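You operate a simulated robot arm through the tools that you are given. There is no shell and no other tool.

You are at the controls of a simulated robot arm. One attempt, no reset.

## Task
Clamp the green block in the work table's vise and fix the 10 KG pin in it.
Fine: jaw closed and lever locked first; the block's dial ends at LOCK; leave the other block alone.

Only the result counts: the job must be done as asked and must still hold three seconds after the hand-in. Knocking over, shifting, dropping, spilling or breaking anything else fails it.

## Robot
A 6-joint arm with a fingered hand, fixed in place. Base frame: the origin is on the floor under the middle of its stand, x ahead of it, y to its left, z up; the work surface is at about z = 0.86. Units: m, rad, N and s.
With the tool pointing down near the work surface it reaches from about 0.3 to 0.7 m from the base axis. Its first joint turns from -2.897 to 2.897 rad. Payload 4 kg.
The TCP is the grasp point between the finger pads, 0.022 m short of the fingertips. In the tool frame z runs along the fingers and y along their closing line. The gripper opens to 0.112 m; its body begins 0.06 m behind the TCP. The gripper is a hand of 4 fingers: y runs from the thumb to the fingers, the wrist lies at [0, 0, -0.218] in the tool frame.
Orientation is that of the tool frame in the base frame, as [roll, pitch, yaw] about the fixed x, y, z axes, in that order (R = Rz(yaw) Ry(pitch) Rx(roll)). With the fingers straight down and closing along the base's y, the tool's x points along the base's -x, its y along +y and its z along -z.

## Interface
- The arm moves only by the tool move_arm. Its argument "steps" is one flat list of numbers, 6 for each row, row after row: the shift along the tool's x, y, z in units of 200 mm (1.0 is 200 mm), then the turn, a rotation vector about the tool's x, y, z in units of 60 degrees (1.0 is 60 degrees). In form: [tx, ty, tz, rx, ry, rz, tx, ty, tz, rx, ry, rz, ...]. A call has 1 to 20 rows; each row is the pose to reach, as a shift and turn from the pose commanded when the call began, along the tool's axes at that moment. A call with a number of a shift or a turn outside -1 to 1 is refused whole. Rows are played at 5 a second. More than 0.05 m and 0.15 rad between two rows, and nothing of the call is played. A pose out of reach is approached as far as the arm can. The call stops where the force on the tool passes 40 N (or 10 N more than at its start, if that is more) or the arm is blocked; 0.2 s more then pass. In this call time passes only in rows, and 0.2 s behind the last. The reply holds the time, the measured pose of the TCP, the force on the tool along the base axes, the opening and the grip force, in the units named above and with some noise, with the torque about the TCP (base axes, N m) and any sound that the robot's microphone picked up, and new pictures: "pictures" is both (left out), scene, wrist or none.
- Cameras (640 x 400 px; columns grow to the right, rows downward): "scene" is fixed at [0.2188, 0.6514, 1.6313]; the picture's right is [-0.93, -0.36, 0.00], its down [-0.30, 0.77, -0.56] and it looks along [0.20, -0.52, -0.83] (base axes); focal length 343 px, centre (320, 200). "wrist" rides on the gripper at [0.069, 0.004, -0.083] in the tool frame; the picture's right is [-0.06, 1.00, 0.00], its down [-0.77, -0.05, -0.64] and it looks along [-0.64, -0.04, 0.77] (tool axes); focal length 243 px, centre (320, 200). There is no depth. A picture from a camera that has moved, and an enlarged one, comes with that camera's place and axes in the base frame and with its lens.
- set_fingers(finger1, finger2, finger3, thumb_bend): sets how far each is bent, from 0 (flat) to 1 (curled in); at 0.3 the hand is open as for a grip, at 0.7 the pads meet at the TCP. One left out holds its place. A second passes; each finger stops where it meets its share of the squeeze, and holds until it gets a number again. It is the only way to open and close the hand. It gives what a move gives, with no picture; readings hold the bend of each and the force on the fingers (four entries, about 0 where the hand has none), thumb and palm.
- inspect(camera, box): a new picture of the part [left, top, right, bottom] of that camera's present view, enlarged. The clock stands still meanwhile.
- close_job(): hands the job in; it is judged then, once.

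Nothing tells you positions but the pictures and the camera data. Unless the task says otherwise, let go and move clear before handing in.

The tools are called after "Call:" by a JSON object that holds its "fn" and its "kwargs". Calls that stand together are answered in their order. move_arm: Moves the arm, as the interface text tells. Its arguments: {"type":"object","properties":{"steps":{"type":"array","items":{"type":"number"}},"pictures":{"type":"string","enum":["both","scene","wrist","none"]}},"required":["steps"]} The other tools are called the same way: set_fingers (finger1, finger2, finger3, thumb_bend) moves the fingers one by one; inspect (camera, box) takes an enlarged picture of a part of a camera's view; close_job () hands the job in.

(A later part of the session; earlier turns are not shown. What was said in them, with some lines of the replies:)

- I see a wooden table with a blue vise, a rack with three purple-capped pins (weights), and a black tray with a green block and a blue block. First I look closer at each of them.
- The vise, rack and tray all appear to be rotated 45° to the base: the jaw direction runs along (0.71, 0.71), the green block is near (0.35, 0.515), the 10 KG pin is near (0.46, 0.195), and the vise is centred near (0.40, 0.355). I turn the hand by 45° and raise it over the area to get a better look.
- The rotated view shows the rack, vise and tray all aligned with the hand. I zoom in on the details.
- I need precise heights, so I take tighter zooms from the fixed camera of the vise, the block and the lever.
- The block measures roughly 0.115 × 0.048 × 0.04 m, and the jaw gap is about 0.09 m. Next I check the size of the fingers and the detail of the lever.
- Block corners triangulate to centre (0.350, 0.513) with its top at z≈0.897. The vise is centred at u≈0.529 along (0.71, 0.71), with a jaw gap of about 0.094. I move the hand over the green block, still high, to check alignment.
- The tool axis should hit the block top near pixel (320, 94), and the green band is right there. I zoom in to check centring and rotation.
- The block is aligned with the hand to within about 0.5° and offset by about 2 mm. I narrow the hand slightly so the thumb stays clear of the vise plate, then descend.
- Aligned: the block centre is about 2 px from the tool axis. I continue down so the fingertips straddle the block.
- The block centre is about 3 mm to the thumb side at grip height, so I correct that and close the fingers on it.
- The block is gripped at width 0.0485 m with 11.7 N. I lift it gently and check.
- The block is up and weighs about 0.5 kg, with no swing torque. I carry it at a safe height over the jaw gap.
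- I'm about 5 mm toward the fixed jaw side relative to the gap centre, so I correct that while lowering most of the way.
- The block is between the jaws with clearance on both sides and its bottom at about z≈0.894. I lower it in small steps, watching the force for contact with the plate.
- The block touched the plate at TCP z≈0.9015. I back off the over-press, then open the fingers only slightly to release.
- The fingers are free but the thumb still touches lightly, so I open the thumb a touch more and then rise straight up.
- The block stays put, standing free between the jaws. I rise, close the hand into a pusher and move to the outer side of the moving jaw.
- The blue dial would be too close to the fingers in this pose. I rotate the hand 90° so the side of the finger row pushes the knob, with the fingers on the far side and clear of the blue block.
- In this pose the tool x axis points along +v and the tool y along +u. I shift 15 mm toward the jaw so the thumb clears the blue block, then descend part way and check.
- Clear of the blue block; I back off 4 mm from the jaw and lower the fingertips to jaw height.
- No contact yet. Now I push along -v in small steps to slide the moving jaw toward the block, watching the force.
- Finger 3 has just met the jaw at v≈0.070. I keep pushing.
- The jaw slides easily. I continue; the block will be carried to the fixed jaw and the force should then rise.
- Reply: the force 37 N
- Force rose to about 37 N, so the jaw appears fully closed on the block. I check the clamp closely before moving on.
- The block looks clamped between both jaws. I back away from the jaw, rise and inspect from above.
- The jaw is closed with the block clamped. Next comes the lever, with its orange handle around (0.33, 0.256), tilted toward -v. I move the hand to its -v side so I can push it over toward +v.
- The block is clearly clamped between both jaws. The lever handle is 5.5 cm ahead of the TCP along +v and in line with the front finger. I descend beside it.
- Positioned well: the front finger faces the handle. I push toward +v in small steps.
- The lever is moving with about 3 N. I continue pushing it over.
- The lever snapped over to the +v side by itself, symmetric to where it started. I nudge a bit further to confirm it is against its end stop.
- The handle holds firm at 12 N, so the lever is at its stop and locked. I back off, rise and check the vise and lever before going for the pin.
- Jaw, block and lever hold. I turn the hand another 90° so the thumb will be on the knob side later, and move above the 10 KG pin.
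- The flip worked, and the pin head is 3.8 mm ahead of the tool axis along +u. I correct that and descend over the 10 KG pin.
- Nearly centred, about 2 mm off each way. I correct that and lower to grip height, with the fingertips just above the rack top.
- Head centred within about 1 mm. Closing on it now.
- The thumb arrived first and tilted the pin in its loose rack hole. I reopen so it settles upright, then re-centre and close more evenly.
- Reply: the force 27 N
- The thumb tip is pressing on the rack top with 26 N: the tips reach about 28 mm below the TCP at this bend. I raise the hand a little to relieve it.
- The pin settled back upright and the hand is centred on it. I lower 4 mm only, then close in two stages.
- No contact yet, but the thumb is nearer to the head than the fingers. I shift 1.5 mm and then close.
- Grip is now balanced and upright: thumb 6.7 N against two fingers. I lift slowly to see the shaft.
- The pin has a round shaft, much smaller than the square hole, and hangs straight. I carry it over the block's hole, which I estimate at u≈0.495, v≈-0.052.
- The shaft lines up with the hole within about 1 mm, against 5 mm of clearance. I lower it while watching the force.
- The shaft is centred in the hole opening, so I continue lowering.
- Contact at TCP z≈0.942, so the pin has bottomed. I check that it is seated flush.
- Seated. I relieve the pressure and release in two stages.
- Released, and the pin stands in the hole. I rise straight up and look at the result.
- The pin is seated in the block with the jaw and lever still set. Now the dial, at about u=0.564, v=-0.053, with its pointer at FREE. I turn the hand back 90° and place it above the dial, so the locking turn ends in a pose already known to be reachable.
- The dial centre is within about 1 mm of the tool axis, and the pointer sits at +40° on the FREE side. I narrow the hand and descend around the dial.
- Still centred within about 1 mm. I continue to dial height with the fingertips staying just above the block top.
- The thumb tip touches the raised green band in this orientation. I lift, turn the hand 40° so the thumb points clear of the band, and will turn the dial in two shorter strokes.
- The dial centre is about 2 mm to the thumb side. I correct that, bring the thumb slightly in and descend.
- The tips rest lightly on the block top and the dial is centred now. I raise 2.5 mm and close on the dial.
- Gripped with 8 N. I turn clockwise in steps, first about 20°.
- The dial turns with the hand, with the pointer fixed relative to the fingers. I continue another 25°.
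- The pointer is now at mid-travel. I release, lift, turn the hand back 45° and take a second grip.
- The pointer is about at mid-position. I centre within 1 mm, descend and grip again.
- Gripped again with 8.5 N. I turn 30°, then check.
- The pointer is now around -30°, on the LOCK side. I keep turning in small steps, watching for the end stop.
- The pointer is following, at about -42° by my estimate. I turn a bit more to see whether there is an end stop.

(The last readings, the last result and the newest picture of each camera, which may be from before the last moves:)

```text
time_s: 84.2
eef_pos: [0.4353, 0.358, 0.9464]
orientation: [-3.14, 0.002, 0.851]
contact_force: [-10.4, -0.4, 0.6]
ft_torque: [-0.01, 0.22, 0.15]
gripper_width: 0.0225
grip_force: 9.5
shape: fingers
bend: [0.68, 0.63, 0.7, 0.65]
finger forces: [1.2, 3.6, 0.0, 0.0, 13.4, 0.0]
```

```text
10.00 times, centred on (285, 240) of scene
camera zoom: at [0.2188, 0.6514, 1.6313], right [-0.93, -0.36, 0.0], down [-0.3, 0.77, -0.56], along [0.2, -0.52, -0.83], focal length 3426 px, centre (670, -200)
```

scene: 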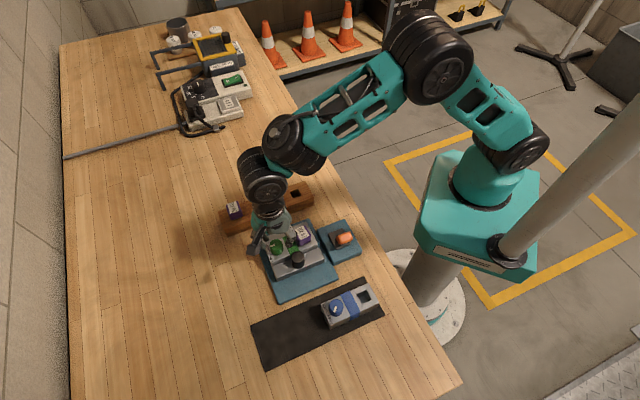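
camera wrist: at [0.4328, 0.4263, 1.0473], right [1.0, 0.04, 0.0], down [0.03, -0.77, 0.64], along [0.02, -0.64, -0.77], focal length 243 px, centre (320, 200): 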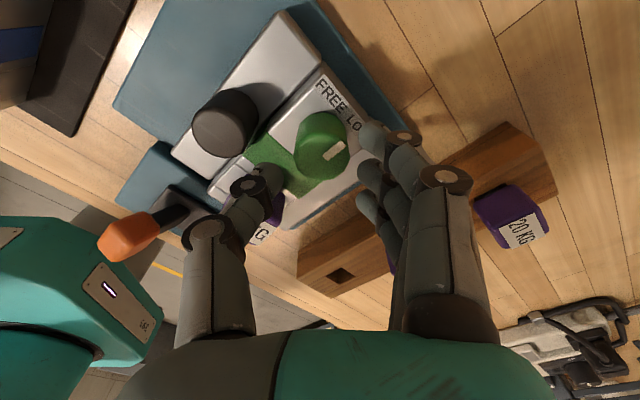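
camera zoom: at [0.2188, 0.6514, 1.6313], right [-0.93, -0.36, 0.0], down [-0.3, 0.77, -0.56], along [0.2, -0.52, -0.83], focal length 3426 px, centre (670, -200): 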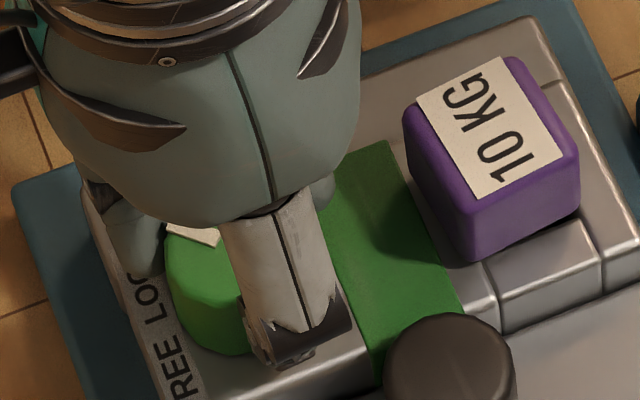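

Torque rose to 0.15 N·m and the pointer slipped slightly in the grip, at about -46°. One more small nudge will confirm it is at the stop.

Call:
{"fn": "move_arm", "kwargs": {"steps": [0, 0, 0, 0, 0, 0.05], "pictures": "none"}}

Call:
{"fn": "inspect", "kwargs": {"camera": "wrist", "box": [240, 80, 400, 200]}}

```text
time_s: 84.6
eef_pos: [0.4355, 0.3582, 0.9463]
orientation: [-3.141, 0.0, 0.797]
contact_force: [-9.3, 0.9, -0.6]
ft_torque: [-0.01, 0.21, 0.17]
gripper_width: 0.0227
grip_force: 10.3
shape: fingers
bend: [0.68, 0.63, 0.7, 0.64]
finger forces: [2.0, 3.2, 0.0, 0.0, 13.5, 0.0]
```

```text
3.33 times, centred on (320, 140) of wrist
camera zoom: at [0.4873, 0.4043, 1.0283], right [0.67, -0.74, 0.0], down [-0.57, -0.51, 0.64], along [-0.48, -0.43, -0.77], focal length 809 px, centre (320, 400)
```

zoom: 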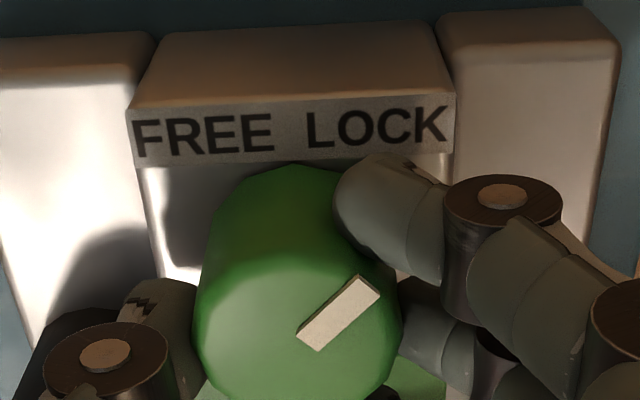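

The dial no longer follows the hand, so it is at its LOCK stop. I open and rise.

Call:
{"fn": "set_fingers", "kwargs": {"finger1": 0.56, "finger2": 0.56, "finger3": 0.56, "thumb_bend": 0.56}}

Call:
{"fn": "move_arm", "kwargs": {"steps": [0, 0, -0.05, 0, 0, 0, 0, 0, -0.15, 0, 0, 0, 0, 0, -0.3, 0, 0, 0, 0, 0, -0.5, 0, 0, 0, 0, 0, -0.7, 0, 0, 0]}}

Call:
{"fn": "inspect", "kwargs": {"camera": "wrist", "box": [200, 0, 440, 180]}}

Call:
{"fn": "inspect", "kwargs": {"camera": "scene", "box": [250, 210, 330, 270]}}

```text
time_s: 85.6
eef_pos: [0.4356, 0.3578, 0.9466]
orientation: [3.141, 0.0, 0.8]
contact_force: [-0.6, 0.3, 0.4]
ft_torque: [0.01, -0.01, -0.02]
gripper_width: 0.0408
grip_force: 0.0
shape: fingers
bend: [0.56, 0.56, 0.56, 0.56]
finger forces: [0.1, 0.0, 0.0, 0.0, 0.1, 0.0]
```

```text
time_s: 86.8
eef_pos: [0.4397, 0.3592, 1.0849]
orientation: [3.14, -0.002, 0.8]
contact_force: [0.6, 0.1, -0.1]
ft_torque: [0.01, 0.0, 0.01]
gripper_width: 0.0409
grip_force: 0.0
shape: fingers
bend: [0.56, 0.56, 0.56, 0.56]
finger forces: [0.0, 0.1, 0.0, 0.0, 0.0, 0.0]
camera wrist: at [0.4897, 0.4053, 1.1673], right [0.67, -0.74, 0.0], down [-0.57, -0.51, 0.64], along [-0.48, -0.43, -0.77], focal length 243 px, centre (320, 200)
```

scene: 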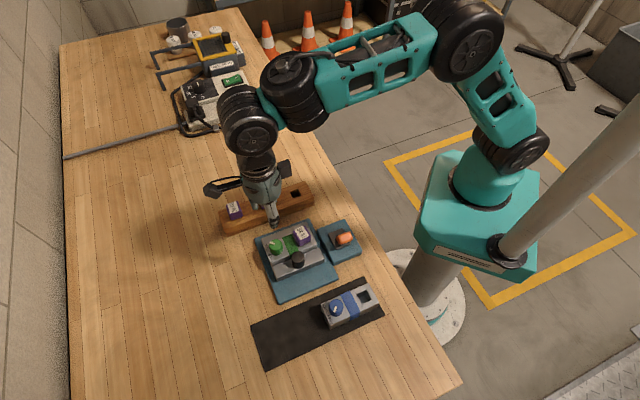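
wrist: 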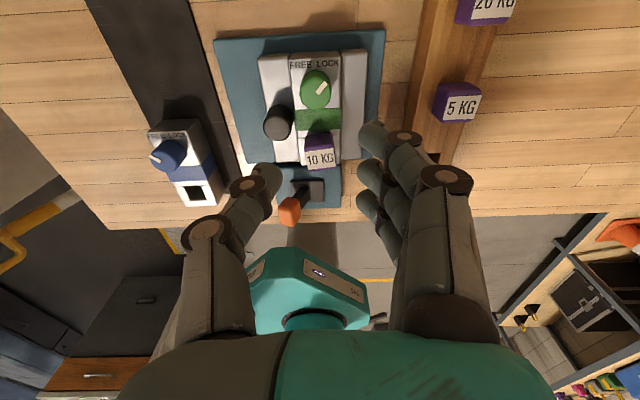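

```text
2.22 times, centred on (320, 90) of wrist
camera zoom: at [0.4897, 0.4053, 1.1673], right [0.67, -0.74, 0.0], down [-0.57, -0.51, 0.64], along [-0.48, -0.43, -0.77], focal length 539 px, centre (320, 444)
```

zoom: 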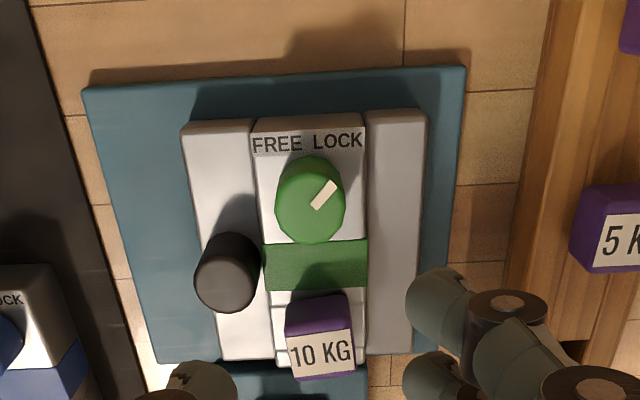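

```text
6.67 times, centred on (290, 240) of scene
camera zoom: at [0.2188, 0.6514, 1.6313], right [-0.93, -0.36, 0.0], down [-0.3, 0.77, -0.56], along [0.2, -0.52, -0.83], focal length 2284 px, centre (520, -67)
```

zoom: 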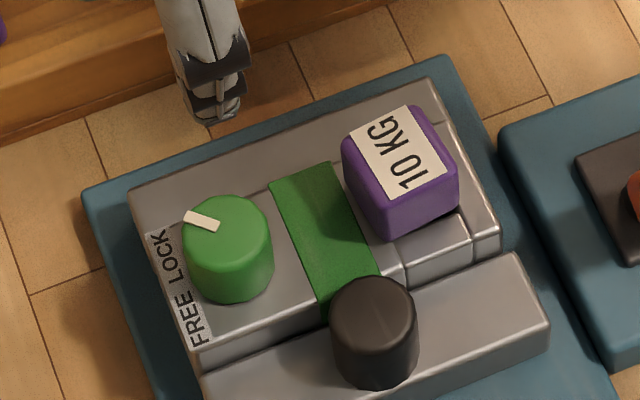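

The pointer is at LOCK, the pin is seated, and the jaw is closed. I raise the hand clear and compare everything with the starting pictures.

Call:
{"fn": "move_arm", "kwargs": {"steps": [0, 0, -0.2, 0, 0, 0, 0, 0, -0.4, 0, 0, 0, -0.1, 0, -0.55, 0, 0, 0, -0.3, 0.1, -0.6, 0, 0, 0, -0.5, 0.25, -0.6, 0, 0, 0, -0.65, 0.45, -0.6, 0, 0, 0, -0.75, 0.6, -0.6, 0, 0, 0]}}

Call:
{"fn": "inspect", "kwargs": {"camera": "scene", "box": [240, 210, 400, 310]}}

Call:
{"fn": "inspect", "kwargs": {"camera": "scene", "box": [240, 270, 400, 370]}}

Call:
{"fn": "inspect", "kwargs": {"camera": "scene", "box": [208, 170, 328, 245]}}

```text
time_s: 88.4
eef_pos: [0.4146, 0.1676, 1.208]
orientation: [-3.141, 0.0, 0.798]
contact_force: [0.3, 0.3, -0.3]
ft_torque: [0.01, 0.01, 0.0]
gripper_width: 0.0409
grip_force: 0.0
shape: fingers
bend: [0.56, 0.56, 0.56, 0.56]
finger forces: [0.1, 0.1, 0.1, 0.0, 0.1, 0.0]
camera wrist: at [0.466, 0.2138, 1.2887], right [0.67, -0.74, 0.0], down [-0.57, -0.51, 0.64], along [-0.48, -0.43, -0.77], focal length 243 px, centre (320, 200)
```

scene: 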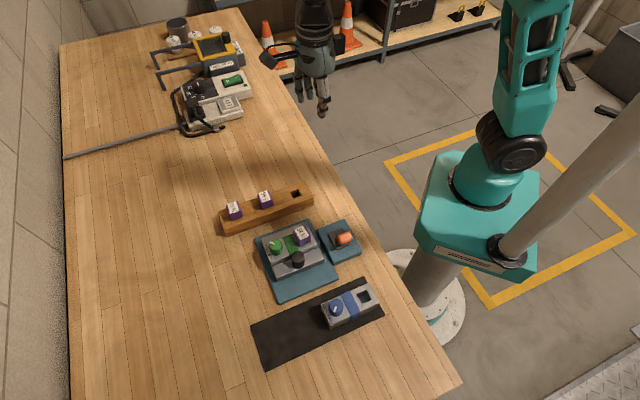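
wrist: 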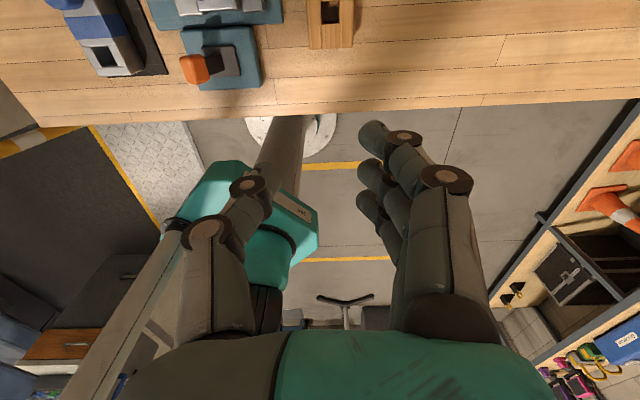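

```text
4.00 times, centred on (320, 260) of scene
camera zoom: at [0.2188, 0.6514, 1.6313], right [-0.93, -0.36, 0.0], down [-0.3, 0.77, -0.56], along [0.2, -0.52, -0.83], focal length 1370 px, centre (320, -40)
```

zoom: 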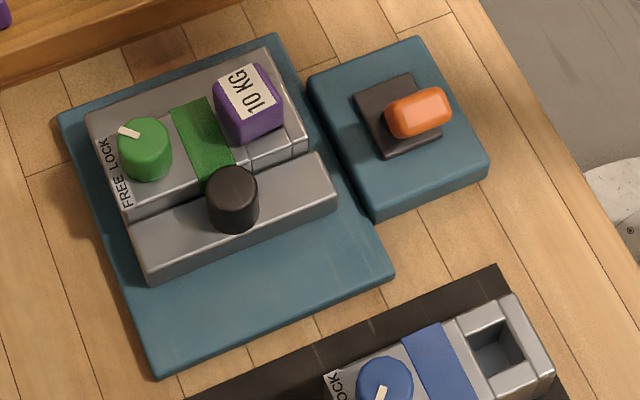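

```text
4.00 times, centred on (320, 320) of scene
camera zoom: at [0.2188, 0.6514, 1.6313], right [-0.93, -0.36, 0.0], down [-0.3, 0.77, -0.56], along [0.2, -0.52, -0.83], focal length 1370 px, centre (320, -280)
```

zoom: 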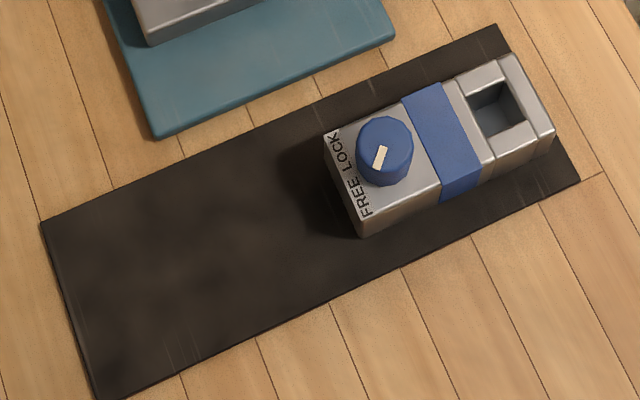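

```text
5.33 times, centred on (268, 208) of scene
camera zoom: at [0.2188, 0.6514, 1.6313], right [-0.93, -0.36, 0.0], down [-0.3, 0.77, -0.56], along [0.2, -0.52, -0.83], focal length 1827 px, centre (597, 160)
```

zoom: 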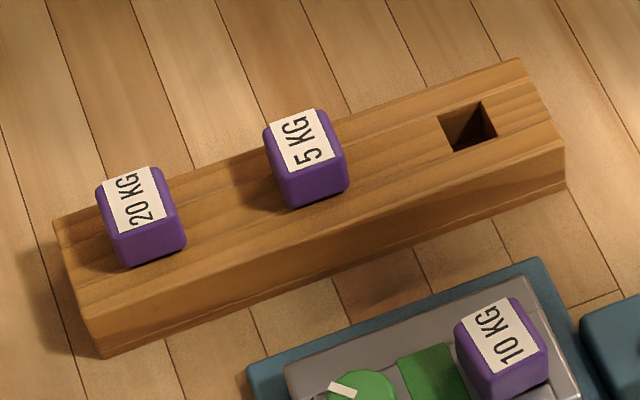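

The rack, the blue block and the vise base are all unchanged. I check the clamp for gaps and the lever once more up close.

Call:
{"fn": "inspect", "kwargs": {"camera": "scene", "box": [258, 220, 308, 270]}}

Call:
{"fn": "inspect", "kwargs": {"camera": "scene", "box": [290, 215, 360, 265]}}

```text
8.00 times, centred on (283, 245) of scene
camera zoom: at [0.2188, 0.6514, 1.6313], right [-0.93, -0.36, 0.0], down [-0.3, 0.77, -0.56], along [0.2, -0.52, -0.83], focal length 2741 px, centre (616, -160)
```

zoom: 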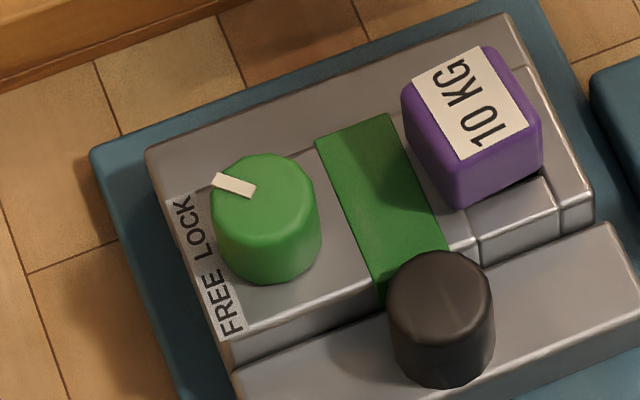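

```text
8.00 times, centred on (325, 240) of scene
camera zoom: at [0.2188, 0.6514, 1.6313], right [-0.93, -0.36, 0.0], down [-0.3, 0.77, -0.56], along [0.2, -0.52, -0.83], focal length 2741 px, centre (280, -120)
```

zoom: 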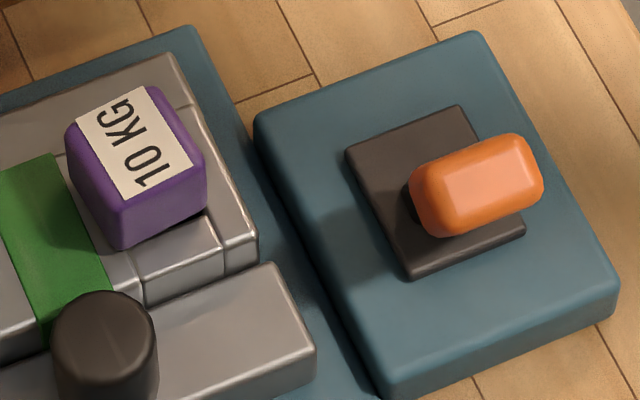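

The block is clamped with the jaw against it and the lever thrown to its stop. The 10 KG pin is seated, the dial pointer is at LOCK, and nothing else has moved. The hand is open and clear, so I hand in the job.

Call:
{"fn": "close_job", "kwargs": {}}

```text
The job is handed in.
```

The green block is clamped in the vise with the 10 KG pin in it. I have handed the job in, but I haven't had the judge's result.

- **Vise:** the jaw was pushed in until it met the block at about 37 N. The lever was then thrown over and held against a 12 N push. Both were done before the pin went in.
- **Pin:** it bottomed in the block's square hole at about 11 N, and the head sits level with the block top as far as the pictures show. I did not pull on it to test the lock.
- **Dial:** it turned from FREE to LOCK in two strokes. At the end it stopped following the hand and torque rose, so I take it to be at its stop.
- **Other items:** the blue block, rack, other pins and vise base match the starting pictures.

Two things went less cleanly:

- **Pin pick-up:** my first grip on the pin tilted it in the rack and pressed the thumb on the rack top at 26 N. I reopened, the pin settled, and the second grip was clean. The rack did not shift.
- **Dial turn:** the clamped block slid roughly 2 mm along the jaws while I turned the dial. It is still held between the jaws, with no gap visible in the pictures.
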